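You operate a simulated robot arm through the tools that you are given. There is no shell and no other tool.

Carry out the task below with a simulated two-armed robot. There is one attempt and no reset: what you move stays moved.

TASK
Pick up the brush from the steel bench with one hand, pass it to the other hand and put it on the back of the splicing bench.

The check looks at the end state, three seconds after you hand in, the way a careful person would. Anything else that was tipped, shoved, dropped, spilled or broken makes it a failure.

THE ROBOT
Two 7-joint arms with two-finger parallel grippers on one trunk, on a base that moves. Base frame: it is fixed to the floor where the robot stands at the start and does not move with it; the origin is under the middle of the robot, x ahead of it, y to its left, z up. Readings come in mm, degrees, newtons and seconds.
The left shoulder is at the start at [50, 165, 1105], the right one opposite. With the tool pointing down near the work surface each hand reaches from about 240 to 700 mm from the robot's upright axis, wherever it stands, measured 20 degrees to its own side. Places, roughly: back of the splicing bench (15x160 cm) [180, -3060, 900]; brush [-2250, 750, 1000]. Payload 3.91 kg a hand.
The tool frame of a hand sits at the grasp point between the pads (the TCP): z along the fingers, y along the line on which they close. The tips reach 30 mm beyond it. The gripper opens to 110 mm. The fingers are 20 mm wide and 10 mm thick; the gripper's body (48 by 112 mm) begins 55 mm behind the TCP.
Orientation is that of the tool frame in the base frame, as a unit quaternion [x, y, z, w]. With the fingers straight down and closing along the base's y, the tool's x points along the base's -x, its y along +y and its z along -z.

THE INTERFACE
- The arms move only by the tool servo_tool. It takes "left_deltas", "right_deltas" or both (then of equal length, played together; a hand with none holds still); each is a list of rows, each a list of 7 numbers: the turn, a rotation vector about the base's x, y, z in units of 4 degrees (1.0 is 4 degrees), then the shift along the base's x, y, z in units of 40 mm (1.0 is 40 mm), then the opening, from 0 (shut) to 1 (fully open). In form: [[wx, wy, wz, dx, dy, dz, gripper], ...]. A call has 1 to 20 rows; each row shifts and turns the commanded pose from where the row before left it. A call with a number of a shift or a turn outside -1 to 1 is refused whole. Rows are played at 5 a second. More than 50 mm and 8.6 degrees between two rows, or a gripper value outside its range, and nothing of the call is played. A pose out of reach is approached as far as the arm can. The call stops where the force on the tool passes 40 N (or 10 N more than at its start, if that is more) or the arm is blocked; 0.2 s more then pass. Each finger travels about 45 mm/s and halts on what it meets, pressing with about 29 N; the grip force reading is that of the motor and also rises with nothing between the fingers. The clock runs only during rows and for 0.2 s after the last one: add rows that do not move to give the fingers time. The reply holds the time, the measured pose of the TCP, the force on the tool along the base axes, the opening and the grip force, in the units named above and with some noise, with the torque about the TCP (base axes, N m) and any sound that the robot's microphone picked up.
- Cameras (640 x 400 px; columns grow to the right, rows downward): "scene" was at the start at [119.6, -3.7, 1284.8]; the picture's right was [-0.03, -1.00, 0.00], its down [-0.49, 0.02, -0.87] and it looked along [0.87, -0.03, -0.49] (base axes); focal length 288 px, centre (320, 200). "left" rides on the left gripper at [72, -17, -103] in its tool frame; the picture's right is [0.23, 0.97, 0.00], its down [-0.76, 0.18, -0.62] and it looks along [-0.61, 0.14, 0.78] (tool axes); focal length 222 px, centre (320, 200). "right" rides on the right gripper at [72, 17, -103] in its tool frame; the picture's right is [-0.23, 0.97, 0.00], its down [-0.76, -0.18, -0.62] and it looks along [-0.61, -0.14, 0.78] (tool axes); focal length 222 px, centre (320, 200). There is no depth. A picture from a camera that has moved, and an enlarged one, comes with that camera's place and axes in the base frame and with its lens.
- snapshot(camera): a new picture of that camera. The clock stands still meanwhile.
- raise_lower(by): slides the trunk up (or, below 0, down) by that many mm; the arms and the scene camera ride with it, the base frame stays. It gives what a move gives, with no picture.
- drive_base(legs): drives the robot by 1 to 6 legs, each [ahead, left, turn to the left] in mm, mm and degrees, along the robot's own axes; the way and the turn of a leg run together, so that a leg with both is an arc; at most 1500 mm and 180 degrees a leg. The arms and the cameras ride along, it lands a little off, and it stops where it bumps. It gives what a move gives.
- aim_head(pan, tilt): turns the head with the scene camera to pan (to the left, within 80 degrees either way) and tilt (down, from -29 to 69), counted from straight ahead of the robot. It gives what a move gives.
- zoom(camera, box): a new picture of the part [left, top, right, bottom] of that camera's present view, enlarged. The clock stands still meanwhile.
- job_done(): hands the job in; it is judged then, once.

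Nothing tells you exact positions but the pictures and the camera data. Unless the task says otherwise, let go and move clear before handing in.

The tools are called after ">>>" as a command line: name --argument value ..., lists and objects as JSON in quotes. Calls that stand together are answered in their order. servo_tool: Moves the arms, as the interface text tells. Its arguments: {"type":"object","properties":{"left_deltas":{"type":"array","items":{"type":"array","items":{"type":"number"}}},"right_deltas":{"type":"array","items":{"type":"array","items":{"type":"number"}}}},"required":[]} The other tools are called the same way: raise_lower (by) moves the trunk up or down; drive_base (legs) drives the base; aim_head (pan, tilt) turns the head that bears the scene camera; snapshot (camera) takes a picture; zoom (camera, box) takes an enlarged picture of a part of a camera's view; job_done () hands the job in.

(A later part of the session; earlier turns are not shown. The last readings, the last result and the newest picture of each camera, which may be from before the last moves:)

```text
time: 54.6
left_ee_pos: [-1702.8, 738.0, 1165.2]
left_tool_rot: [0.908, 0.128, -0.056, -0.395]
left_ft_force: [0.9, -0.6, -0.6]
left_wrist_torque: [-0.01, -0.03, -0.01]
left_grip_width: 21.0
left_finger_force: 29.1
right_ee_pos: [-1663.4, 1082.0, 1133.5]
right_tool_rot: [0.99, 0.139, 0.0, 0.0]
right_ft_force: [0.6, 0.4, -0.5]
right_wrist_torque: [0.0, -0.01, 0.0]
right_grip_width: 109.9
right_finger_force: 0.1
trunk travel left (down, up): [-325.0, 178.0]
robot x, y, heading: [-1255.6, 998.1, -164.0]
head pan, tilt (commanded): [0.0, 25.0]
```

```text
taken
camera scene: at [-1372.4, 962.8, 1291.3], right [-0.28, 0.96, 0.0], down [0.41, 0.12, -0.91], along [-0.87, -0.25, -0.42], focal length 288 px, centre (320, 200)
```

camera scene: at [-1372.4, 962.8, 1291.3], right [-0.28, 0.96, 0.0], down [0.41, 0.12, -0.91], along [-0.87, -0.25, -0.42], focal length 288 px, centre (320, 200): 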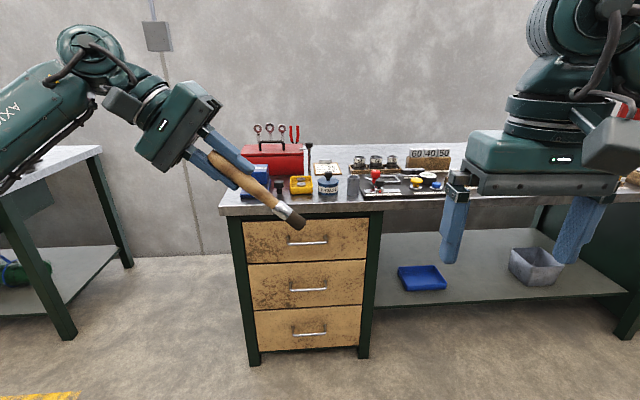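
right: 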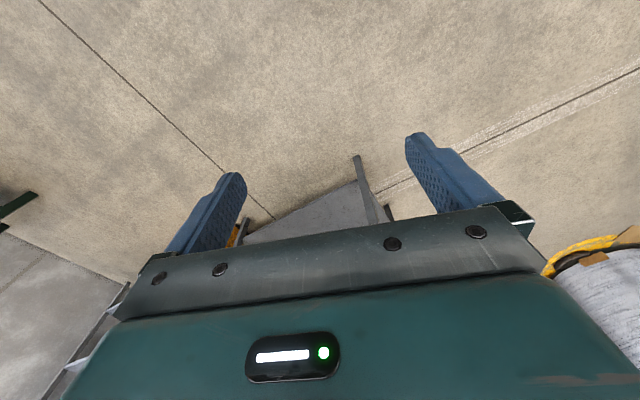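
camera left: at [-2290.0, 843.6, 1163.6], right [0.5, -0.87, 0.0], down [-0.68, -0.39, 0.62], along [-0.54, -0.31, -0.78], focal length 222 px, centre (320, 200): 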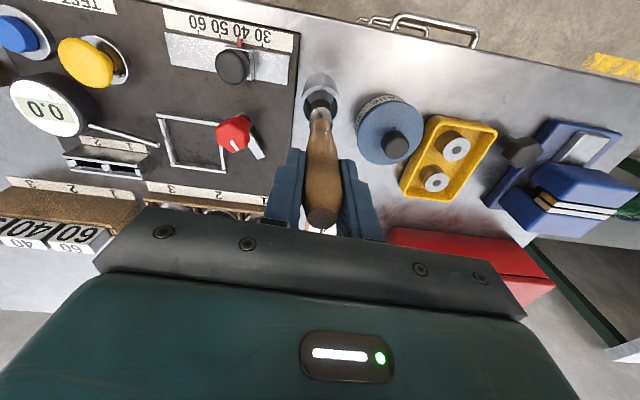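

Rotation is going the right way. I'll continue it to horizontal while the right hand rises and yaws counterclockwise.

>>> servo_tool --left_deltas '[[0.94, 0.27, 0, 0.09, 0.122, -0.078, 0], [0.94, 0.27, 0, 0.09, 0.122, -0.078, 0], [0.94, 0.27, 0, 0.09, 0.122, -0.078, 0], [0.94, 0.27, 0, 0.09, 0.122, -0.078, 0], [0.94, 0.27, 0, 0.09, 0.122, -0.078, 0], [0.94, 0.27, 0, 0.09, 0.122, -0.078, 0], [0.94, 0.27, 0, 0.09, 0.122, -0.078, 0], [0.94, 0.27, 0, 0.09, 0.122, -0.078, 0], [0.94, 0.27, 0, 0.09, 0.122, -0.078, 0], [0.94, 0.27, 0, 0.09, 0.122, -0.078, 0], [0.94, 0.27, 0, 0.09, 0.122, -0.078, 0], [0, 0, 0, 0, 0, 0, 0]]' --right_deltas '[[0, 0, 0.98, 0, 0, 0.3, 1], [0, 0, 0.98, 0, 0, 0.3, 1], [0, 0, 0.98, 0, 0, 0.3, 1], [0, 0, 0.98, 0, 0, 0.3, 1], [0, 0, 0.98, 0, 0, 0.3, 1], [0, 0, 0.98, 0, 0, 0.3, 1], [0, 0, 0.98, 0, 0, 0.3, 1], [0, 0, 0.98, 0, 0, 0.3, 1], [0, 0, 0.98, 0, 0, 0.3, 1], [0, 0, 0.98, 0, 0, 0.3, 1], [0, 0, 0.98, 0, 0, 0, 1], [0, 0, 0.98, 0, 0, 0, 1]]'

>>> snapshot --camera "scene"

```text
time: 57.2
left_ee_pos: [-1663.4, 790.7, 1131.0]
left_tool_rot: [-0.7, -0.099, 0.098, 0.701]
left_ft_force: [0.2, -0.1, 0.1]
left_wrist_torque: [0.0, 0.01, -0.01]
left_grip_width: 20.5
left_finger_force: 29.4
right_ee_pos: [-1663.6, 1081.8, 1254.0]
right_tool_rot: [0.852, 0.523, 0.0, -0.001]
right_ft_force: [-0.2, -0.5, 0.1]
right_wrist_torque: [0.04, 0.03, -0.01]
right_grip_width: 109.6
right_finger_force: 0.0
trunk travel left (down, up): [-325.0, 178.0]
robot x, y, heading: [-1255.4, 998.9, -164.0]
head pan, tilt (commanded): [0.0, 25.0]
```

```text
taken
camera scene: at [-1372.3, 963.0, 1291.3], right [-0.28, 0.96, 0.0], down [0.41, 0.12, -0.91], along [-0.87, -0.25, -0.42], focal length 288 px, centre (320, 200)
```

scene: 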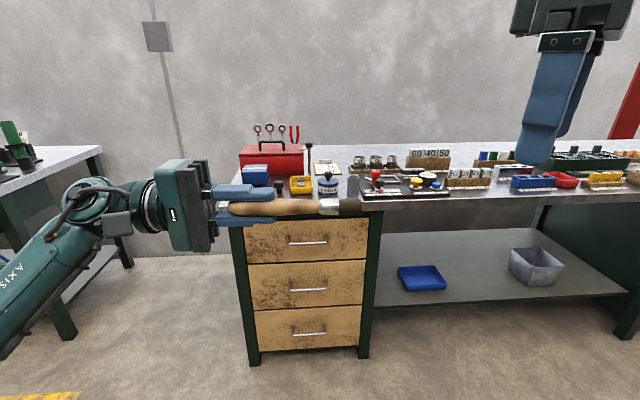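

The left hand now holds the brush level, pointing to my right, at z 1131. I'll finish the right hand's yaw and bring it above the lower handle.

>>> servo_tool --right_deltas '[[0, 0, 0.98, -0.03, -0.52, 0, 1], [0, 0, 0.98, -0.03, -0.52, 0, 1], [0, 0, 0.98, -0.03, -0.52, 0, 1], [0, 0, 0.98, -0.03, -0.52, 0, 1], [0, 0, 0.98, -0.03, -0.52, 0, 1], [0, 0, 0.98, -0.03, -0.52, 0, 1], [0, 0, 0.98, -0.03, -0.52, 0, 1], [0, 0, 0.98, -0.03, -0.52, 0, 1], [0, 0, 0.98, -0.03, -0.52, 0, 1], [0, 0, 0.98, -0.03, -0.52, 0, 1], [0, 0, 0.98, -0.03, -0.52, 0, 1], [0, 0, 0, 0, 0, 0, 1]]'

>>> snapshot --camera "scene"

>>> snapshot --camera "right"

>>> zoom --camera "scene" --box '[180, 130, 380, 255]'

```text
time: 59.8
left_ee_pos: [-1663.0, 791.7, 1129.5]
left_tool_rot: [-0.7, -0.099, 0.098, 0.7]
left_ft_force: [-0.3, 0.7, 0.0]
left_wrist_torque: [-0.01, 0.0, -0.02]
left_grip_width: 20.5
left_finger_force: 28.9
right_ee_pos: [-1546.0, 861.8, 1175.9]
right_tool_rot: [0.601, 0.799, 0.0, 0.001]
right_ft_force: [0.2, 0.3, 0.3]
right_wrist_torque: [0.03, -0.01, 0.0]
right_grip_width: 110.1
right_finger_force: 0.0
right hand out of reach, approached as far as the arm can: row 2, 3, 4, 5, 6, 7, 8, 9, 10, 11
trunk travel left (down, up): [-325.0, 178.0]
robot x, y, heading: [-1254.3, 997.7, -164.3]
head pan, tilt (commanded): [0.0, 25.0]
```

```text
taken
camera scene: at [-1372.4, 963.1, 1291.3], right [-0.28, 0.96, 0.0], down [0.41, 0.12, -0.91], along [-0.87, -0.25, -0.42], focal length 288 px, centre (320, 200)
```

scene: 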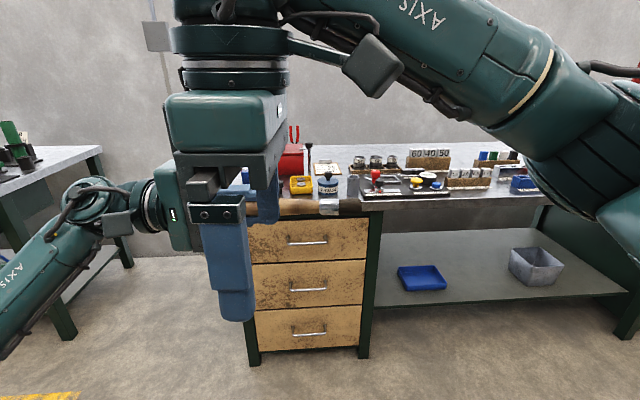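

```text
taken
camera right: at [-1548.7, 935.6, 1278.6], right [1.0, 0.05, 0.0], down [0.04, -0.78, 0.62], along [0.03, -0.62, -0.78], focal length 222 px, centre (320, 200)
```

right: 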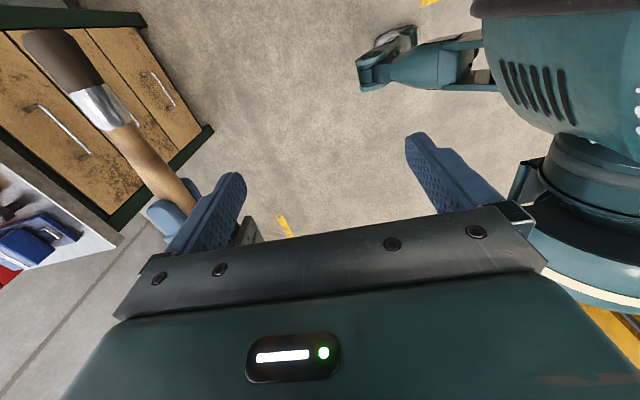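

```text
3.20 times, centred on (280, 192) of scene
camera zoom: at [-1372.4, 963.1, 1291.3], right [-0.28, 0.96, 0.0], down [0.41, 0.12, -0.91], along [-0.87, -0.25, -0.42], focal length 922 px, centre (448, 224)
```

zoom: 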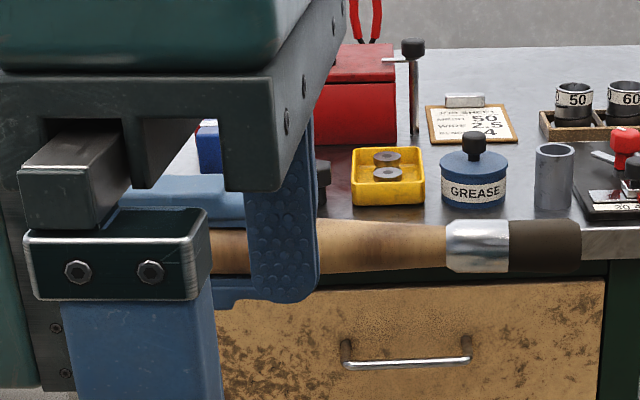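

The right hand couldn't reach that high pose and stopped short, though nothing touched. I'll move it back to the right, then lower the left hand so that the handover happens at a reachable height.

>>> servo_tool --right_deltas '[[0, 0, 0, -0.2, 0.9, 0, 1], [0, 0, 0, -0.2, 0.9, 0, 1]]'

```text
time: 60.4
left_ee_pos: [-1662.4, 791.2, 1129.4]
left_tool_rot: [-0.7, -0.098, 0.1, 0.701]
left_ft_force: [-0.1, 0.3, 0.1]
left_wrist_torque: [-0.02, 0.01, 0.01]
left_grip_width: 20.9
left_finger_force: 28.9
right_ee_pos: [-1560.0, 932.5, 1174.9]
right_tool_rot: [0.602, 0.798, -0.001, 0.001]
right_ft_force: [0.7, 0.4, -0.8]
right_wrist_torque: [0.0, -0.02, -0.01]
right_grip_width: 109.9
right_finger_force: 0.0
right hand out of reach, approached as far as the arm can: row 2
trunk travel left (down, up): [-325.0, 178.0]
robot x, y, heading: [-1258.5, 998.7, -163.9]
head pan, tilt (commanded): [0.0, 25.0]
```

The right hand's reach is limited in this high, yawed pose. I'll test whether the same orientation works lower down, off to the right and away from the brush.

>>> servo_tool --right_deltas '[[0, 0, 0, -0.27, 0.96, -0.3, 1], [0, 0, 0, -0.27, 0.96, -0.3, 1], [0, 0, 0, -0.27, 0.96, -0.3, 1], [0, 0, 0, -0.27, 0.96, -0.8, 1], [0, 0, 0, 0, 0, -0.9, 1], [0, 0, 0, 0, 0, -0.9, 1], [0, 0, 0, 0, 0, 0, 1]]'

```text
refused: row 4 steps farther than a row can; nothing moved
```

>>> servo_tool --right_deltas '[[0, 0, 0, -0.27, 0.96, -0.3, 1], [0, 0, 0, -0.27, 0.96, -0.3, 1], [0, 0, 0, -0.27, 0.96, -0.3, 1], [0, 0, 0, -0.27, 0.96, -0.3, 1], [0, 0, 0, 0, 0, -0.9, 1], [0, 0, 0, 0, 0, -0.9, 1], [0, 0, 0, 0, 0, 0, 1]]'

```text
time: 62.0
left_ee_pos: [-1663.5, 790.8, 1130.2]
left_tool_rot: [-0.7, -0.099, 0.099, 0.7]
left_ft_force: [0.7, 0.0, -0.6]
left_wrist_torque: [-0.03, -0.01, 0.01]
left_grip_width: 20.8
left_finger_force: 29.4
right_ee_pos: [-1555.3, 1072.0, 1042.6]
right_tool_rot: [0.601, 0.799, 0.0, 0.0]
right_ft_force: [-0.8, 0.0, 1.0]
right_wrist_torque: [-0.01, 0.02, -0.02]
right_grip_width: 110.0
right_finger_force: 0.0
right hand out of reach, approached as far as the arm can: row 1, 2, 3, 4
trunk travel left (down, up): [-325.0, 178.0]
robot x, y, heading: [-1254.9, 994.3, -163.6]
head pan, tilt (commanded): [0.0, 25.0]
```

>>> servo_tool --right_deltas '[[0, 0, 0, -0.9, -0.26, 0, 1], [0, 0, 0, -0.9, -0.26, 0, 1], [0, 0, 0, -0.9, -0.26, 0, 1], [0, 0, 0, -0.9, -0.26, 0, 1], [0, 0, 0, 0, 0, 0, 1]]'

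>>> snapshot --camera "scene"

```text
time: 63.2
left_ee_pos: [-1663.2, 791.7, 1130.6]
left_tool_rot: [-0.7, -0.099, 0.099, 0.7]
left_ft_force: [-1.5, 0.1, -0.6]
left_wrist_torque: [0.02, 0.01, -0.05]
left_grip_width: 20.8
left_finger_force: 28.7
right_ee_pos: [-1583.0, 1005.2, 1044.4]
right_tool_rot: [0.603, 0.798, 0.001, 0.0]
right_ft_force: [-0.6, -0.1, -0.8]
right_wrist_torque: [-0.03, -0.01, 0.01]
right_grip_width: 110.2
right_finger_force: 0.1
right hand out of reach, approached as far as the arm can: row 1, 2, 3, 4
trunk travel left (down, up): [-325.0, 178.0]
robot x, y, heading: [-1256.9, 994.5, -163.7]
head pan, tilt (commanded): [0.0, 25.0]
```

```text
taken
camera scene: at [-1372.4, 963.2, 1291.3], right [-0.28, 0.96, 0.0], down [0.41, 0.12, -0.91], along [-0.87, -0.25, -0.42], focal length 288 px, centre (320, 200)
```

scene: 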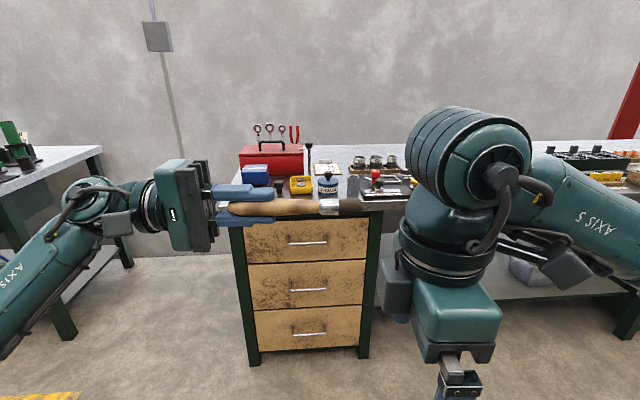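

Yaw +90 is at a joint limit for the right arm. I'll turn the right hand back to neutral while moving it away to the right, then try the opposite yaw.

>>> servo_tool --right_deltas '[[0, 0, -1, -0.041, 0.144, 0.1, 1], [0, 0, -1, -0.041, 0.144, 0.1, 1], [0, 0, -1, -0.041, 0.144, 0.1, 1], [0, 0, -1, -0.041, 0.144, 0.1, 1], [0, 0, -1, -0.041, 0.144, 0.1, 1], [0, 0, -1, -0.041, 0.144, 0.1, 1], [0, 0, -1, -0.041, 0.144, 0.1, 1], [0, 0, -1, -0.041, 0.144, 0.1, 1], [0, 0, -1, -0.041, 0.144, 0.1, 1], [0, 0, -1, -0.041, 0.144, 0.1, 1], [0, 0, -1, -0.041, 0.144, 0.1, 1], [0, 0, -1, -0.041, 0.144, 0.1, 1], [0, 0, -1, -0.041, 0.144, 0.1, 1], [0, 0, -1, -0.041, 0.144, 0.1, 1], [0, 0, -1, -0.041, 0.144, 0.1, 1], [0, 0, -1, -0.041, 0.144, 0.1, 1], [0, 0, -1, -0.041, 0.144, 0.1, 1], [0, 0, -1, -0.041, 0.144, 0.1, 1], [0, 0, -1, -0.041, 0.144, 0.1, 1], [0, 0, -1, -0.041, 0.144, 0.1, 1]]'

>>> servo_tool --right_deltas '[[0, 0, -1, -0.1, -0.03, 0, 1], [0, 0, -1, -0.1, -0.03, 0, 1], [0, 0, -1, -0.1, -0.03, 0, 1], [0, 0, -1, -0.1, -0.03, 0, 1], [0, 0, -1, -0.1, -0.03, 0, 1], [0, 0, -1, -0.1, -0.03, 0, 1], [0, 0, -1, -0.1, -0.03, 0, 1], [0, 0, -1, -0.1, -0.03, 0, 1], [0, 0, -1, -0.1, -0.03, 0, 1], [0, 0, -1, -0.1, -0.03, 0, 1], [0, 0, -1, -0.1, -0.03, 0, 1], [0, 0, -1, -0.1, -0.03, 0, 1], [0, 0, -1, -0.1, -0.03, 0, 1], [0, 0, -1, -0.1, -0.03, 0, 1], [0, 0, -1, -0.1, -0.03, 0, 1], [0, 0, -1, -0.1, -0.03, 0, 1], [0, 0, 0, 0, 0, 0, 1]]'

>>> snapshot --camera "scene"

```text
time: 67.4
left_ee_pos: [-1663.2, 790.4, 1129.1]
left_tool_rot: [-0.7, -0.099, 0.099, 0.7]
left_ft_force: [0.2, -1.1, 0.1]
left_wrist_torque: [0.0, 0.02, 0.03]
left_grip_width: 20.6
left_finger_force: 29.2
right_ee_pos: [-1615.1, 1120.2, 1123.6]
right_tool_rot: [0.974, 0.226, 0.0, 0.001]
right_ft_force: [0.6, 0.4, -0.8]
right_wrist_torque: [-0.02, -0.01, 0.05]
right_grip_width: 109.9
right_finger_force: 0.0
trunk travel left (down, up): [-325.0, 178.0]
robot x, y, heading: [-1252.7, 996.5, -164.1]
head pan, tilt (commanded): [0.0, 25.0]
```

```text
time: 71.0
left_ee_pos: [-1662.8, 790.5, 1130.2]
left_tool_rot: [0.7, 0.098, -0.099, -0.7]
left_ft_force: [-0.8, 0.4, -0.6]
left_wrist_torque: [0.0, -0.02, 0.03]
left_grip_width: 20.8
left_finger_force: 28.7
right_ee_pos: [-1678.6, 1103.6, 1122.7]
right_tool_rot: [0.946, -0.324, 0.0, -0.001]
right_ft_force: [-0.6, 0.0, -0.5]
right_wrist_torque: [0.01, 0.01, 0.01]
right_grip_width: 110.1
right_finger_force: 0.1
trunk travel left (down, up): [-325.0, 178.0]
robot x, y, heading: [-1254.2, 994.4, -164.1]
head pan, tilt (commanded): [0.0, 25.0]
```

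```text
taken
camera scene: at [-1372.4, 963.0, 1291.3], right [-0.28, 0.96, 0.0], down [0.41, 0.12, -0.91], along [-0.87, -0.25, -0.42], focal length 288 px, centre (320, 200)
```

scene: 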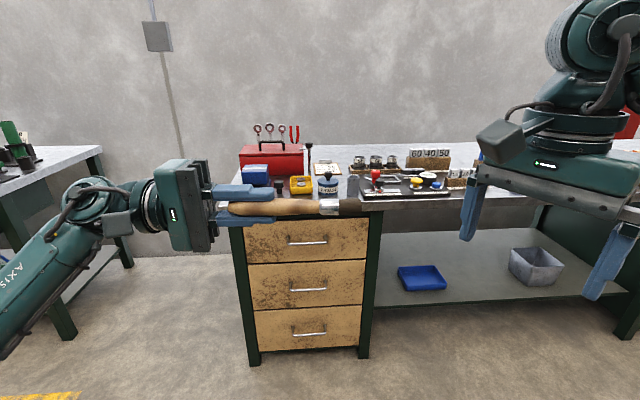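

The opposite yaw works without limits. I'll finish it to -90 degrees, and roll the left hand about the brush axis so its body lies flat, leaving room for the right hand's camera box above.

>>> servo_tool --left_deltas '[[-0.27, 0.94, 0, 0, 0, 0, 0], [-0.27, 0.94, 0, 0, 0, 0, 0], [-0.27, 0.94, 0, 0, 0, 0, 0], [-0.27, 0.94, 0, 0, 0, 0, 0], [-0.27, 0.94, 0, 0, 0, 0, 0], [-0.27, 0.94, 0, 0, 0, 0, 0], [-0.27, 0.94, 0, 0, 0, 0, 0], [-0.27, 0.94, 0, 0, 0, 0, 0], [-0.27, 0.94, 0, 0, 0, 0, 0], [0, 0, 0, 0, 0, 0, 0]]' --right_deltas '[[0, 0, -1, 0, 0, 0, 1], [0, 0, -1, 0, 0, 0, 1], [0, 0, -1, 0, 0, 0, 1], [0, 0, -1, 0, 0, 0, 1], [0, 0, -1, 0, 0, 0, 1], [0, 0, -1, 0, 0, 0, 1], [0, 0, -1, 0, 0, 0, 1], [0, 0, -1, 0, 0, 0, 1], [0, 0, -1, 0, 0, 0, 1], [0, 0, 0, 0, 0, 0, 1]]'

>>> snapshot --camera "scene"

```text
time: 73.2
left_ee_pos: [-1663.9, 790.9, 1130.5]
left_tool_rot: [0.697, -0.117, -0.307, -0.637]
left_ft_force: [0.1, 0.3, 0.7]
left_wrist_torque: [-0.04, -0.03, 0.0]
left_grip_width: 20.7
left_finger_force: 29.5
right_ee_pos: [-1678.1, 1101.6, 1122.7]
right_tool_rot: [0.799, -0.601, 0.0, 0.0]
right_ft_force: [-0.5, 0.8, -0.2]
right_wrist_torque: [0.02, 0.04, 0.0]
right_grip_width: 109.9
right_finger_force: 0.1
trunk travel left (down, up): [-325.0, 178.0]
robot x, y, heading: [-1251.7, 994.7, -164.0]
head pan, tilt (commanded): [0.0, 25.0]
```

```text
taken
camera scene: at [-1372.4, 963.0, 1291.3], right [-0.28, 0.96, 0.0], down [0.41, 0.12, -0.91], along [-0.87, -0.25, -0.42], focal length 288 px, centre (320, 200)
```

scene: 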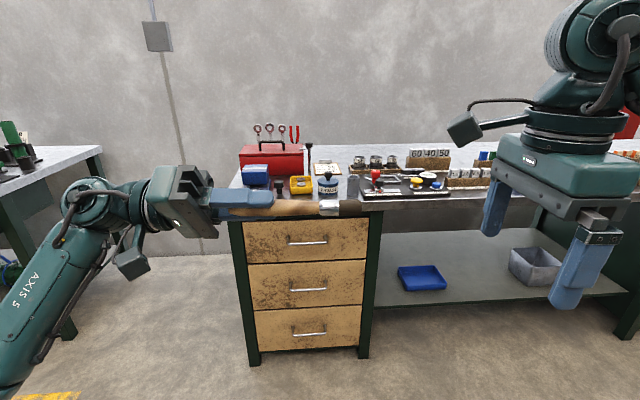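

Both motions work. I'll finish the left hand's roll to 90 degrees.

>>> servo_tool --left_deltas '[[-0.27, 0.94, 0, 0, 0, 0, 0], [-0.27, 0.94, 0, 0, 0, 0, 0], [-0.27, 0.94, 0, 0, 0, 0, 0], [-0.27, 0.94, 0, 0, 0, 0, 0], [-0.27, 0.94, 0, 0, 0, 0, 0], [-0.27, 0.94, 0, 0, 0, 0, 0], [-0.27, 0.94, 0, 0, 0, 0, 0], [-0.27, 0.94, 0, 0, 0, 0, 0], [-0.27, 0.94, 0, 0, 0, 0, 0], [-0.27, 0.94, 0, 0, 0, 0, 0], [-0.27, 0.94, 0, 0, 0, 0, 0], [-0.27, 0.94, 0, 0, 0, 0, 0], [-0.27, 0.94, 0, 0, 0, 0, 0], [-0.22, 0.76, 0, 0, 0, 0, 0], [0, 0, 0, 0, 0, 0, 0]]'

>>> snapshot --camera "scene"

>>> zoom --camera "scene" --box '[180, 140, 380, 265]'

```text
time: 76.4
left_ee_pos: [-1659.3, 796.0, 1130.2]
left_tool_rot: [0.675, -0.213, -0.387, -0.591]
left_ft_force: [0.3, 1.1, -0.4]
left_wrist_torque: [0.0, -0.02, 0.04]
left_grip_width: 20.7
left_finger_force: 28.8
left hand out of reach, approached as far as the arm can: row 4, 5, 6, 7, 8, 9, 10, 11, 12, 13, 14
right_ee_pos: [-1677.7, 1101.2, 1122.9]
right_tool_rot: [0.799, -0.601, 0.0, 0.0]
right_ft_force: [-0.1, 1.2, 0.9]
right_wrist_torque: [0.0, 0.0, -0.01]
right_grip_width: 110.1
right_finger_force: 0.1
trunk travel left (down, up): [-325.0, 178.0]
robot x, y, heading: [-1257.8, 1000.0, -164.2]
head pan, tilt (commanded): [0.0, 25.0]
```

```text
taken
camera scene: at [-1372.4, 963.0, 1291.3], right [-0.28, 0.96, 0.0], down [0.41, 0.12, -0.91], along [-0.87, -0.25, -0.42], focal length 288 px, centre (320, 200)
```

scene: 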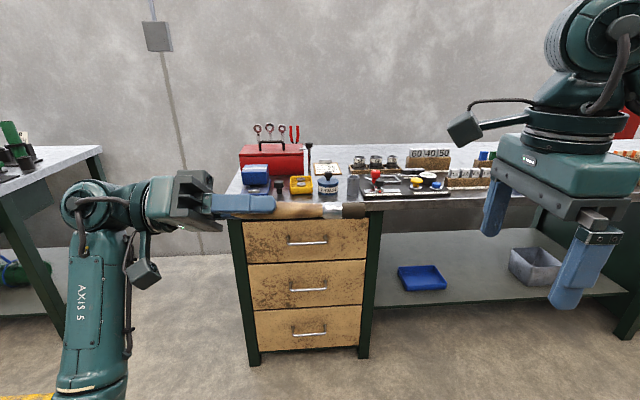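

```text
3.20 times, centred on (280, 202) of scene
camera zoom: at [-1372.4, 963.0, 1291.3], right [-0.28, 0.96, 0.0], down [0.41, 0.12, -0.91], along [-0.87, -0.25, -0.42], focal length 922 px, centre (448, 192)
```

zoom: 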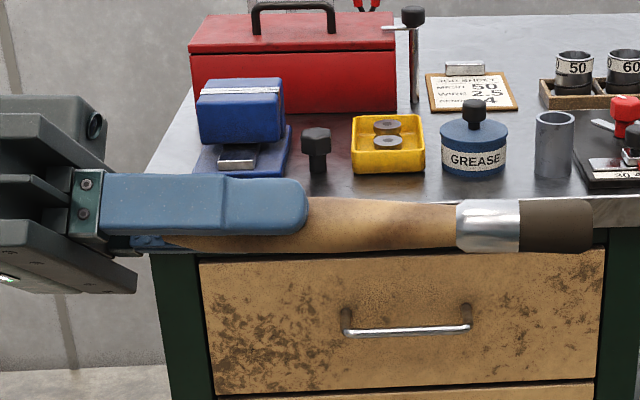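

The left arm reaches a joint limit at about 50 degrees of roll, which isn't needed anyway; there's enough clearance without it. I'll roll back to the original orientation for safe joint margins.

>>> servo_tool --left_deltas '[[0.27, -0.94, 0, 0, 0, 0, 0], [0.27, -0.94, 0, 0, 0, 0, 0], [0.27, -0.94, 0, 0, 0, 0, 0], [0.27, -0.94, 0, 0, 0, 0, 0], [0.27, -0.94, 0, 0, 0, 0, 0], [0.27, -0.94, 0, 0, 0, 0, 0], [0.27, -0.94, 0, 0, 0, 0, 0], [0.27, -0.94, 0, 0, 0, 0, 0], [0.27, -0.94, 0, 0, 0, 0, 0], [0.27, -0.94, 0, 0, 0, 0, 0], [0.27, -0.94, 0, 0, 0, 0, 0], [0.27, -0.94, 0, 0, 0, 0, 0], [0.27, -0.94, 0, 0, 0, 0, 0], [0, 0, 0, 0, 0, 0, 0]]'

>>> snapshot --camera "scene"

>>> zoom --camera "scene" --box '[180, 140, 380, 265]'

>>> snapshot --camera "left"

```text
time: 79.4
left_ee_pos: [-1658.2, 795.5, 1131.4]
left_tool_rot: [-0.7, -0.099, 0.095, 0.701]
left_ft_force: [-0.1, -0.6, -0.4]
left_wrist_torque: [-0.03, -0.03, 0.02]
left_grip_width: 21.1
left_finger_force: 29.5
right_ee_pos: [-1679.0, 1101.2, 1123.1]
right_tool_rot: [0.799, -0.602, 0.0, 0.0]
right_ft_force: [1.4, 0.1, -0.4]
right_wrist_torque: [0.02, 0.02, 0.0]
right_grip_width: 110.1
right_finger_force: 0.1
trunk travel left (down, up): [-325.0, 178.0]
robot x, y, heading: [-1252.9, 998.2, -164.0]
head pan, tilt (commanded): [0.0, 25.0]
```

```text
taken
camera scene: at [-1372.4, 963.0, 1291.3], right [-0.28, 0.96, 0.0], down [0.41, 0.12, -0.91], along [-0.87, -0.25, -0.42], focal length 288 px, centre (320, 200)
```

scene: 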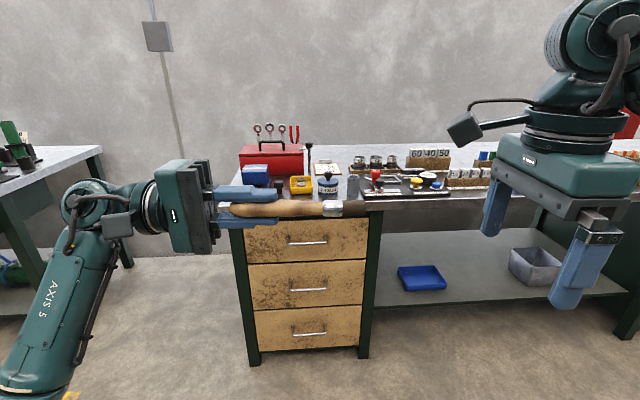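

```text
3.20 times, centred on (280, 202) of scene
camera zoom: at [-1372.4, 963.0, 1291.3], right [-0.28, 0.96, 0.0], down [0.41, 0.12, -0.91], along [-0.87, -0.25, -0.42], focal length 922 px, centre (448, 192)
```

zoom: 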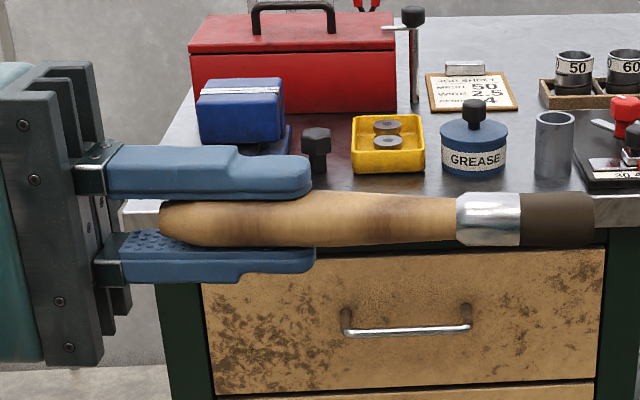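

```text
taken
camera left: at [-1560.0, 715.1, 1148.1], right [0.22, 0.06, -0.97], down [-0.56, -0.81, -0.18], along [-0.8, 0.59, -0.14], focal length 222 px, centre (320, 200)
```

left: 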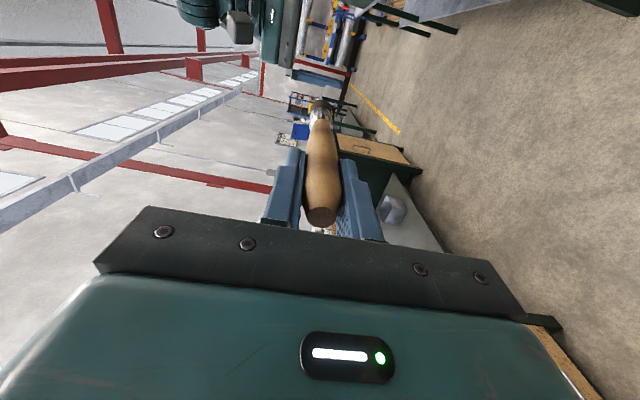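

The brush is held level; its lower handle, 65 mm from the left TCP, is free for grasping. I'll raise the right hand and bring it over that spot at z 1195.

>>> servo_tool --right_deltas '[[0, 0, 0, 0, 0, 0.9, 1], [0, 0, 0, 0, 0, 0.9, 1], [0, 0, 0, 0.041, -0.86, 0, 1], [0, 0, 0, 0.041, -0.86, 0, 1], [0, 0, 0, 0.041, -0.86, 0, 1], [0, 0, 0, 0, 0, 0, 1]]'

>>> snapshot --camera "scene"

```text
time: 80.8
left_ee_pos: [-1658.2, 796.7, 1130.9]
left_tool_rot: [-0.699, -0.099, 0.096, 0.701]
left_ft_force: [0.0, 0.2, 0.1]
left_wrist_torque: [-0.02, -0.02, 0.01]
left_grip_width: 20.4
left_finger_force: 28.6
right_ee_pos: [-1676.6, 997.0, 1196.9]
right_tool_rot: [0.799, -0.601, 0.0, 0.0]
right_ft_force: [0.2, 0.4, -0.7]
right_wrist_torque: [0.02, 0.02, 0.0]
right_grip_width: 109.8
right_finger_force: 0.0
trunk travel left (down, up): [-325.0, 178.0]
robot x, y, heading: [-1253.7, 997.0, -164.2]
head pan, tilt (commanded): [0.0, 25.0]
```

```text
taken
camera scene: at [-1372.4, 963.2, 1291.3], right [-0.28, 0.96, 0.0], down [0.41, 0.12, -0.91], along [-0.87, -0.25, -0.42], focal length 288 px, centre (320, 200)
```

scene: 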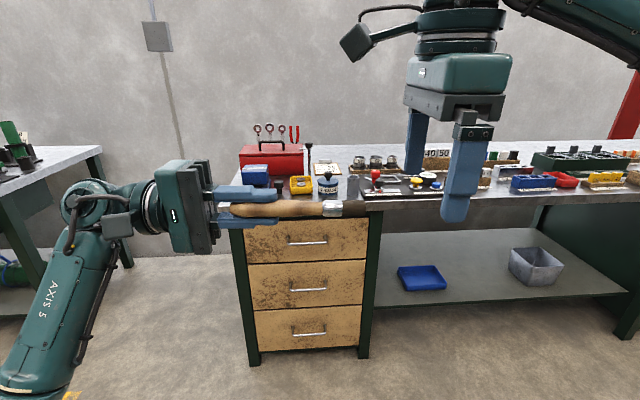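

>>> servo_tool --right_deltas '[[0, 0, 0, 0.057, -0.853, 0, 1], [0, 0, 0, 0.057, -0.853, 0, 1], [0, 0, 0, 0.057, -0.853, 0, 1], [0, 0, 0, 0.057, -0.853, 0, 1], [0, 0, 0, 0, 0, 0, 1]]'

>>> snapshot --camera "scene"

>>> snapshot --camera "right"

>>> snapshot --camera "left"

```text
time: 82.0
left_ee_pos: [-1659.4, 797.1, 1130.4]
left_tool_rot: [-0.699, -0.098, 0.096, 0.701]
left_ft_force: [-0.2, 0.1, -0.4]
left_wrist_torque: [-0.02, 0.01, 0.0]
left_grip_width: 20.8
left_finger_force: 29.1
right_ee_pos: [-1665.6, 860.8, 1194.1]
right_tool_rot: [0.799, -0.601, -0.001, 0.0]
right_ft_force: [0.2, -0.4, 0.8]
right_wrist_torque: [-0.01, -0.01, 0.0]
right_grip_width: 110.1
right_finger_force: 0.0
trunk travel left (down, up): [-325.0, 178.0]
robot x, y, heading: [-1253.3, 995.6, -163.9]
head pan, tilt (commanded): [0.0, 25.0]
```

```text
taken
camera scene: at [-1372.4, 963.2, 1291.3], right [-0.28, 0.96, 0.0], down [0.41, 0.12, -0.91], along [-0.87, -0.25, -0.42], focal length 288 px, centre (320, 200)
```

scene: 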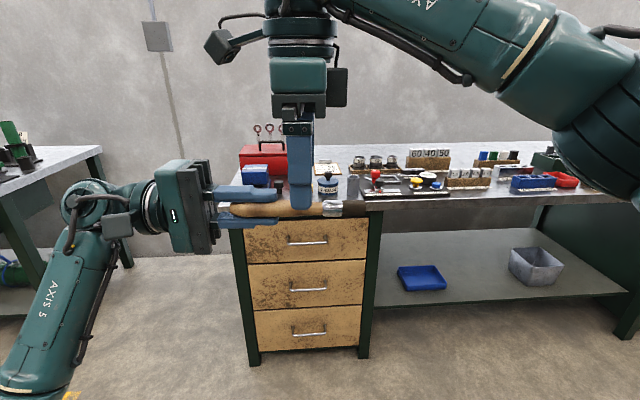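

```text
taken
camera right: at [-1661.8, 786.1, 1297.1], right [-1.0, -0.05, 0.0], down [-0.04, 0.78, 0.62], along [-0.03, 0.62, -0.78], focal length 222 px, centre (320, 200)
```

right: 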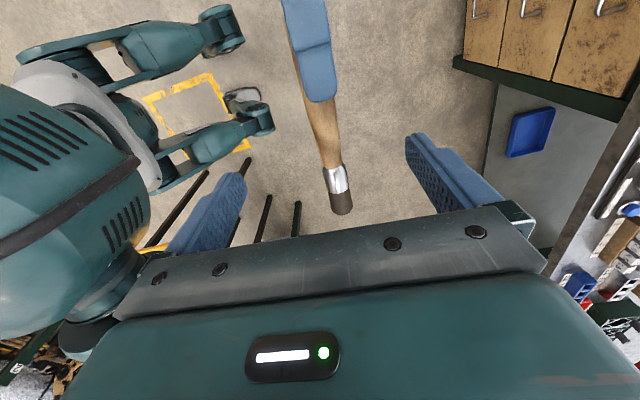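

```text
taken
camera left: at [-1560.1, 715.2, 1148.0], right [0.22, 0.06, -0.97], down [-0.56, -0.81, -0.18], along [-0.8, 0.59, -0.14], focal length 222 px, centre (320, 200)
```

left: 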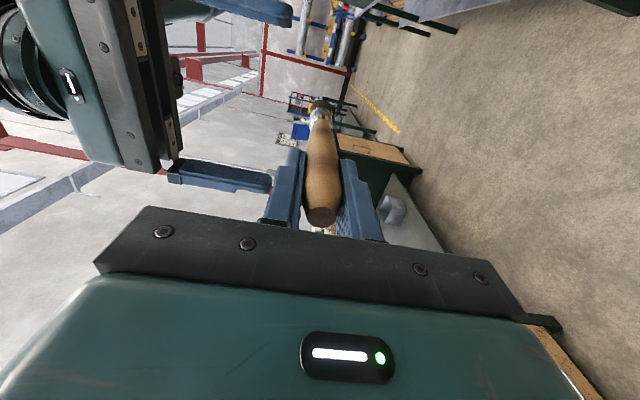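

The right hand is right above the lower handle, needing about 5 mm more ahead. I'll descend so the fingertips reach just to the brush's underside, keeping the tips flush for later placing.

>>> servo_tool --right_deltas '[[0, 0, 0, -0.06, -0.018, -0.54, 1], [0, 0, 0, -0.06, -0.018, -0.54, 1], [0, 0, 0, 0, 0, 0, 1]]'

>>> snapshot --camera "right"

>>> snapshot --camera "left"

>>> zoom --camera "scene" --box '[180, 100, 400, 260]'

```text
time: 82.8
left_ee_pos: [-1658.5, 796.4, 1130.9]
left_tool_rot: [-0.7, -0.098, 0.096, 0.701]
left_ft_force: [-0.4, -0.9, 0.4]
left_wrist_torque: [-0.02, 0.0, -0.03]
left_grip_width: 20.6
left_finger_force: 29.1
right_ee_pos: [-1670.4, 859.1, 1152.3]
right_tool_rot: [0.799, -0.602, 0.0, 0.0]
right_ft_force: [-0.1, 0.0, -0.3]
right_wrist_torque: [-0.05, 0.0, 0.0]
right_grip_width: 110.0
right_finger_force: 0.2
trunk travel left (down, up): [-325.0, 178.0]
robot x, y, heading: [-1256.3, 1002.0, -164.0]
head pan, tilt (commanded): [0.0, 25.0]
```

```text
taken
camera right: at [-1664.9, 785.3, 1254.1], right [-1.0, -0.05, 0.0], down [-0.04, 0.78, 0.62], along [-0.03, 0.62, -0.78], focal length 222 px, centre (320, 200)
```

right: 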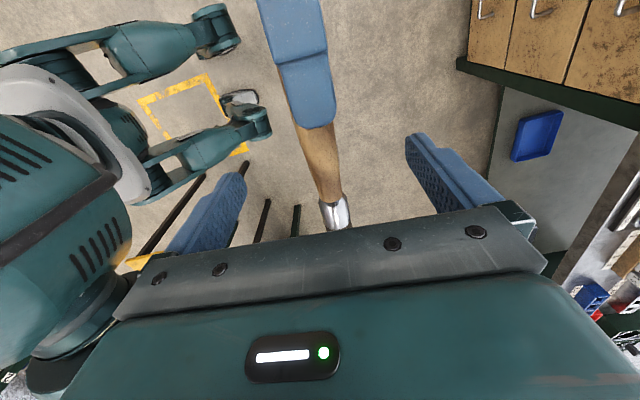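

```text
taken
camera left: at [-1560.0, 715.0, 1148.0], right [0.22, 0.06, -0.97], down [-0.56, -0.81, -0.18], along [-0.8, 0.59, -0.14], focal length 222 px, centre (320, 200)
```

left: 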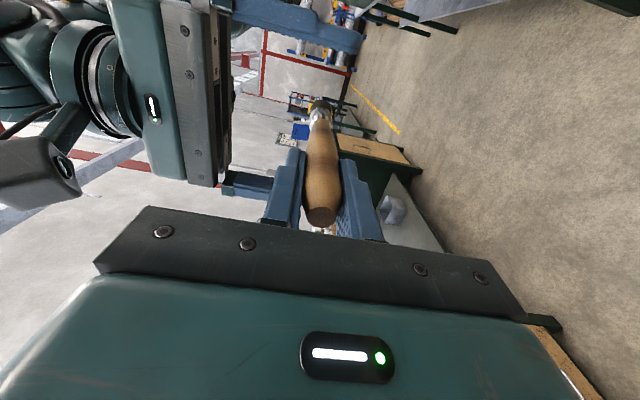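

```text
2.50 times, centred on (290, 180) of scene
camera zoom: at [-1372.3, 963.0, 1291.3], right [-0.28, 0.96, 0.0], down [0.41, 0.12, -0.91], along [-0.87, -0.25, -0.42], focal length 720 px, centre (395, 250)
```

zoom: 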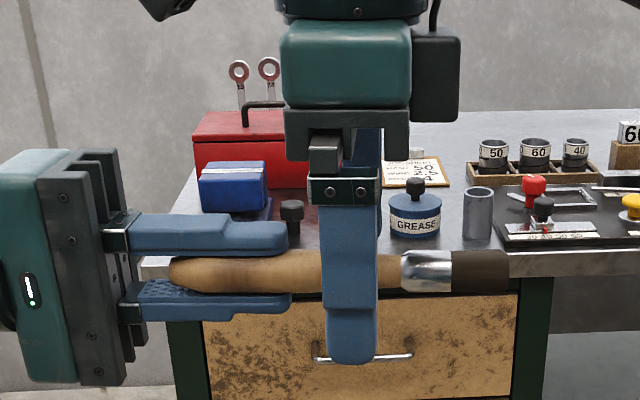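

The right fingers straddle the lower handle with tips flush with the brush's underside. I'll close the right gripper now.

>>> servo_tool --right_deltas '[[0, 0, 0, 0, 0, 0, 0.7], [0, 0, 0, 0, 0, 0, 0.5], [0, 0, 0, 0, 0, 0, 0.35], [0, 0, 0, 0, 0, 0, 0.25], [0, 0, 0, 0, 0, 0, 0.15], [0, 0, 0, 0, 0, 0, 0.05], [0, 0, 0, 0, 0, 0, 0], [0, 0, 0, 0, 0, 0, 0], [0, 0, 0, 0, 0, 0, 0]]'

>>> zoom --camera "scene" --box '[180, 100, 400, 260]'

>>> snapshot --camera "right"

>>> snapshot --camera "left"

```text
time: 84.8
left_ee_pos: [-1658.6, 797.1, 1132.4]
left_tool_rot: [-0.7, -0.097, 0.094, 0.701]
left_ft_force: [18.2, 4.8, -0.3]
left_wrist_torque: [-0.08, -0.06, -0.87]
left_grip_width: 20.6
left_finger_force: 28.9
right_ee_pos: [-1671.0, 858.9, 1150.5]
right_tool_rot: [0.798, -0.602, 0.0, 0.001]
right_ft_force: [-17.5, -4.9, 0.9]
right_wrist_torque: [-0.12, 0.39, -0.34]
right_grip_width: 18.2
right_finger_force: 28.7
trunk travel left (down, up): [-325.0, 178.0]
robot x, y, heading: [-1255.6, 997.3, -164.1]
head pan, tilt (commanded): [0.0, 25.0]
```

```text
2.50 times, centred on (290, 180) of scene
camera zoom: at [-1372.4, 963.0, 1291.3], right [-0.28, 0.96, 0.0], down [0.41, 0.12, -0.91], along [-0.87, -0.25, -0.42], focal length 720 px, centre (395, 250)
```

zoom: 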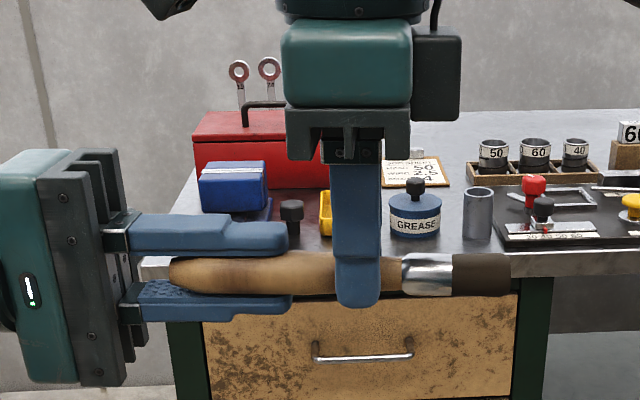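

```text
taken
camera right: at [-1665.8, 785.7, 1254.4], right [-1.0, -0.05, 0.0], down [-0.04, 0.78, 0.62], along [-0.03, 0.62, -0.78], focal length 222 px, centre (320, 200)
```

right: 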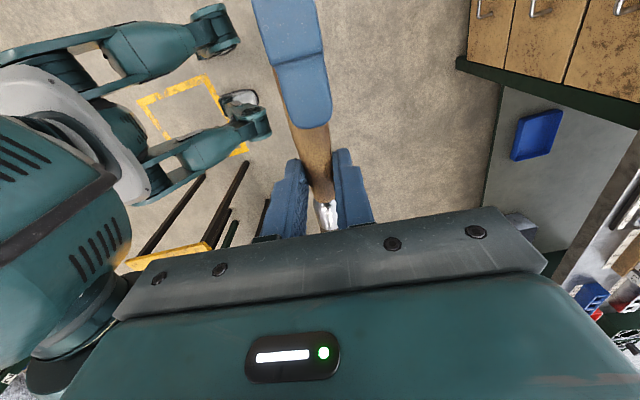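

```text
taken
camera left: at [-1559.6, 715.3, 1148.0], right [0.22, 0.06, -0.97], down [-0.56, -0.81, -0.18], along [-0.79, 0.59, -0.14], focal length 222 px, centre (320, 200)
```

left: 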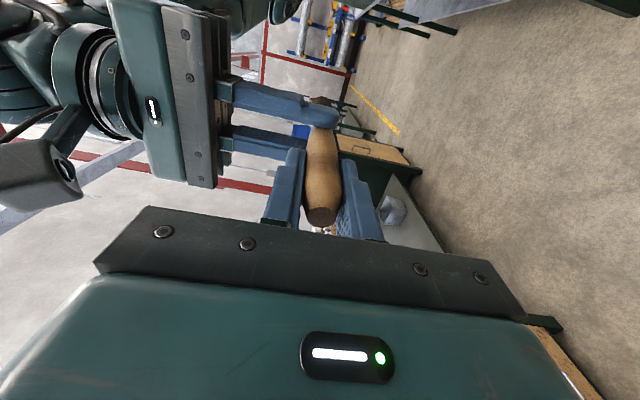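

Both hands grip the brush, with about 18 N of side load from a small centring offset. I'll shift the right hand a couple of mm ahead to relieve it before releasing the left.

>>> servo_tool --right_deltas '[[0, 0, 0, -0.036, -0.01, 0, 0], [0, 0, 0, -0.036, -0.01, 0, 0], [0, 0, 0, 0, 0, 0, 0]]'

```text
time: 85.6
left_ee_pos: [-1659.5, 795.1, 1131.7]
left_tool_rot: [-0.7, -0.1, 0.096, 0.701]
left_ft_force: [8.6, 2.9, 0.2]
left_wrist_torque: [-0.03, -0.03, -0.49]
left_grip_width: 20.7
left_finger_force: 28.6
right_ee_pos: [-1671.8, 859.7, 1150.4]
right_tool_rot: [0.8, -0.6, 0.0, -0.001]
right_ft_force: [-8.1, -2.6, 0.1]
right_wrist_torque: [-0.05, 0.21, -0.12]
right_grip_width: 18.0
right_finger_force: 29.1
trunk travel left (down, up): [-325.0, 178.0]
robot x, y, heading: [-1255.9, 999.9, -164.2]
head pan, tilt (commanded): [0.0, 25.0]
```

>>> servo_tool --right_deltas '[[0, 0, 0, -0.032, -0.009, 0, 0], [0, 0, 0, -0.032, -0.009, 0, 0], [0, 0, 0, 0, 0, 0, 0]]'

```text
time: 86.4
left_ee_pos: [-1661.7, 793.2, 1131.6]
left_tool_rot: [-0.699, -0.101, 0.098, 0.701]
left_ft_force: [-13.4, -0.5, 2.0]
left_wrist_torque: [0.02, -0.02, 0.72]
left_grip_width: 20.8
left_finger_force: 28.9
right_ee_pos: [-1672.9, 858.6, 1151.8]
right_tool_rot: [0.8, -0.599, 0.0, 0.0]
right_ft_force: [13.0, 0.2, -1.9]
right_wrist_torque: [0.16, -0.22, 0.09]
right_grip_width: 18.2
right_finger_force: 28.8
trunk travel left (down, up): [-325.0, 178.0]
robot x, y, heading: [-1253.6, 997.2, -163.7]
head pan, tilt (commanded): [0.0, 25.0]
```

>>> servo_tool --right_deltas '[[0, 0, 0, 0.03, 0.008, 0, 0], [0, 0, 0, 0, 0, 0, 0]]'

```text
time: 87.0
left_ee_pos: [-1659.7, 795.2, 1131.4]
left_tool_rot: [-0.699, -0.1, 0.096, 0.702]
left_ft_force: [-16.0, -2.5, 1.6]
left_wrist_torque: [0.07, 0.03, 0.88]
left_grip_width: 20.6
left_finger_force: 29.3
right_ee_pos: [-1672.7, 858.7, 1151.2]
right_tool_rot: [0.8, -0.6, -0.001, -0.001]
right_ft_force: [16.7, 3.1, -0.8]
right_wrist_torque: [0.06, -0.34, 0.23]
right_grip_width: 17.9
right_finger_force: 29.0
trunk travel left (down, up): [-325.0, 178.0]
robot x, y, heading: [-1255.2, 997.2, -163.7]
head pan, tilt (commanded): [0.0, 25.0]
```

The remaining load is small and noisy, so I'll release the left hand now by opening it gently.

>>> servo_tool --left_deltas '[[0, 0, 0, 0, 0, 0, 0.22], [0, 0, 0, 0, 0, 0, 0.3], [0, 0, 0, 0, 0, 0, 0.4], [0, 0, 0, 0, 0, 0, 0.5], [0, 0, 0, 0, 0, 0, 0.5]]'

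>>> zoom --camera "scene" --box '[180, 100, 400, 260]'

>>> snapshot --camera "left"

```text
time: 88.2
left_ee_pos: [-1657.9, 795.1, 1130.1]
left_tool_rot: [-0.7, -0.098, 0.096, 0.701]
left_ft_force: [-0.7, 0.1, 0.5]
left_wrist_torque: [0.02, -0.02, 0.01]
left_grip_width: 55.3
left_finger_force: 0.0
right_ee_pos: [-1673.9, 860.0, 1150.0]
right_tool_rot: [0.799, -0.601, -0.001, 0.001]
right_ft_force: [-0.2, 0.2, -0.2]
right_wrist_torque: [-0.01, 0.0, 0.0]
right_grip_width: 18.1
right_finger_force: 28.6
trunk travel left (down, up): [-325.0, 178.0]
robot x, y, heading: [-1255.6, 997.5, -163.9]
head pan, tilt (commanded): [0.0, 25.0]
```

```text
2.50 times, centred on (290, 180) of scene
camera zoom: at [-1372.4, 963.0, 1291.3], right [-0.28, 0.96, 0.0], down [0.41, 0.12, -0.91], along [-0.87, -0.25, -0.42], focal length 720 px, centre (395, 250)
```

zoom: 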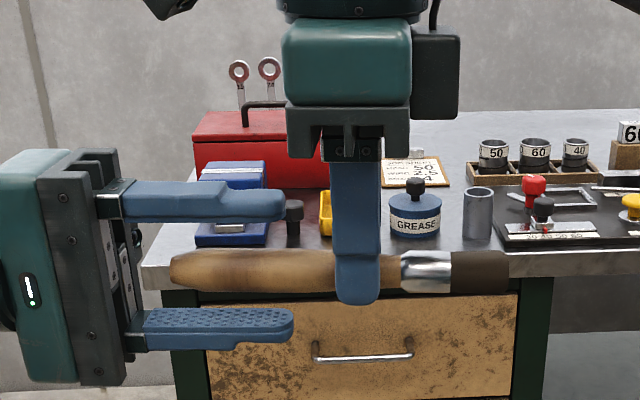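

```text
taken
camera left: at [-1560.0, 715.0, 1148.0], right [0.22, 0.06, -0.97], down [-0.56, -0.81, -0.18], along [-0.8, 0.59, -0.14], focal length 222 px, centre (320, 200)
```

left: 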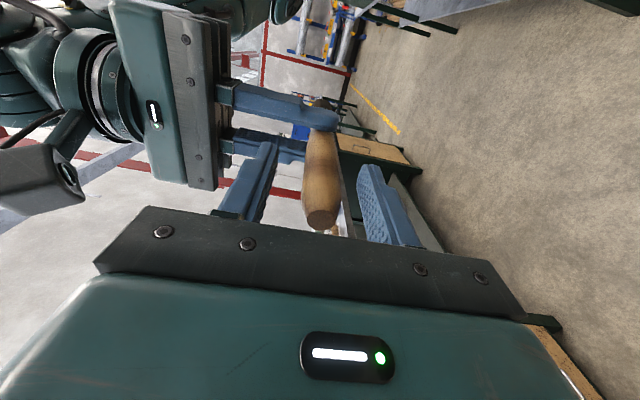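

The right hand holds the brush alone. I'll retract the left hand straight to the left.

>>> servo_tool --left_deltas '[[0, 0, 0, 0.19, -0.67, 0, 0.5], [0, 0, 0, 0.22, -0.77, 0, 0.5], [0, 0, 0, 0.22, -0.77, 0, 0.5], [0, 0, 0, 0.22, -0.77, 0, 0.5], [0, 0, 0, 0.22, -0.77, 0, 0.5], [0, 0, 0, 0, 0, 0, 0.5]]'

>>> snapshot --camera "scene"

>>> snapshot --camera "right"

```text
time: 89.6
left_ee_pos: [-1615.0, 645.8, 1128.9]
left_tool_rot: [-0.699, -0.099, 0.096, 0.702]
left_ft_force: [0.2, 0.1, 0.1]
left_wrist_torque: [0.0, 0.03, 0.01]
left_grip_width: 55.0
left_finger_force: 0.0
right_ee_pos: [-1673.4, 858.0, 1150.8]
right_tool_rot: [0.799, -0.601, 0.0, 0.0]
right_ft_force: [-1.0, -0.1, 0.4]
right_wrist_torque: [0.01, -0.04, 0.01]
right_grip_width: 17.8
right_finger_force: 29.4
trunk travel left (down, up): [-325.0, 178.0]
robot x, y, heading: [-1252.5, 996.9, -164.0]
head pan, tilt (commanded): [0.0, 25.0]
```

```text
taken
camera scene: at [-1372.4, 963.1, 1291.3], right [-0.28, 0.96, 0.0], down [0.41, 0.12, -0.91], along [-0.87, -0.25, -0.42], focal length 288 px, centre (320, 200)
```

scene: 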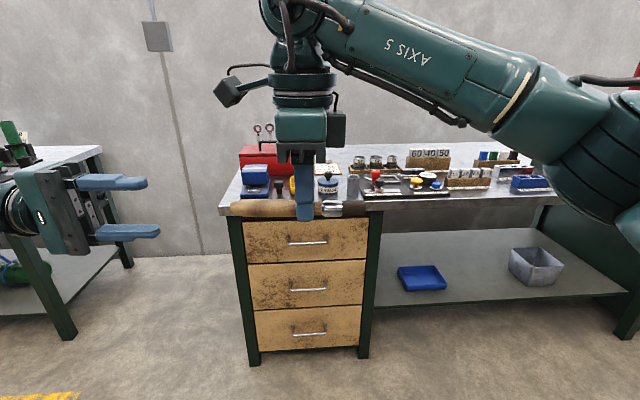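

```text
taken
camera right: at [-1668.7, 784.5, 1254.1], right [-1.0, -0.05, 0.0], down [-0.04, 0.78, 0.62], along [-0.03, 0.62, -0.78], focal length 222 px, centre (320, 200)
```

right: 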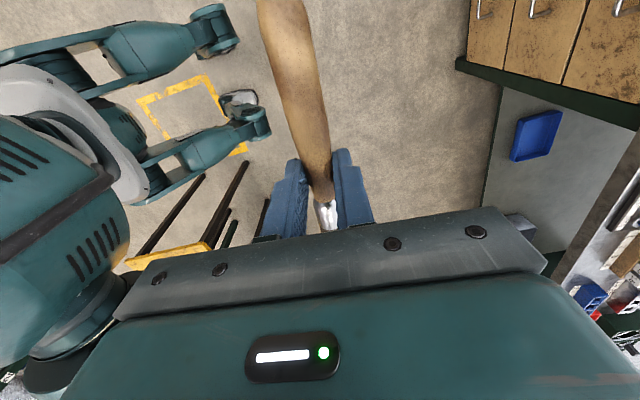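

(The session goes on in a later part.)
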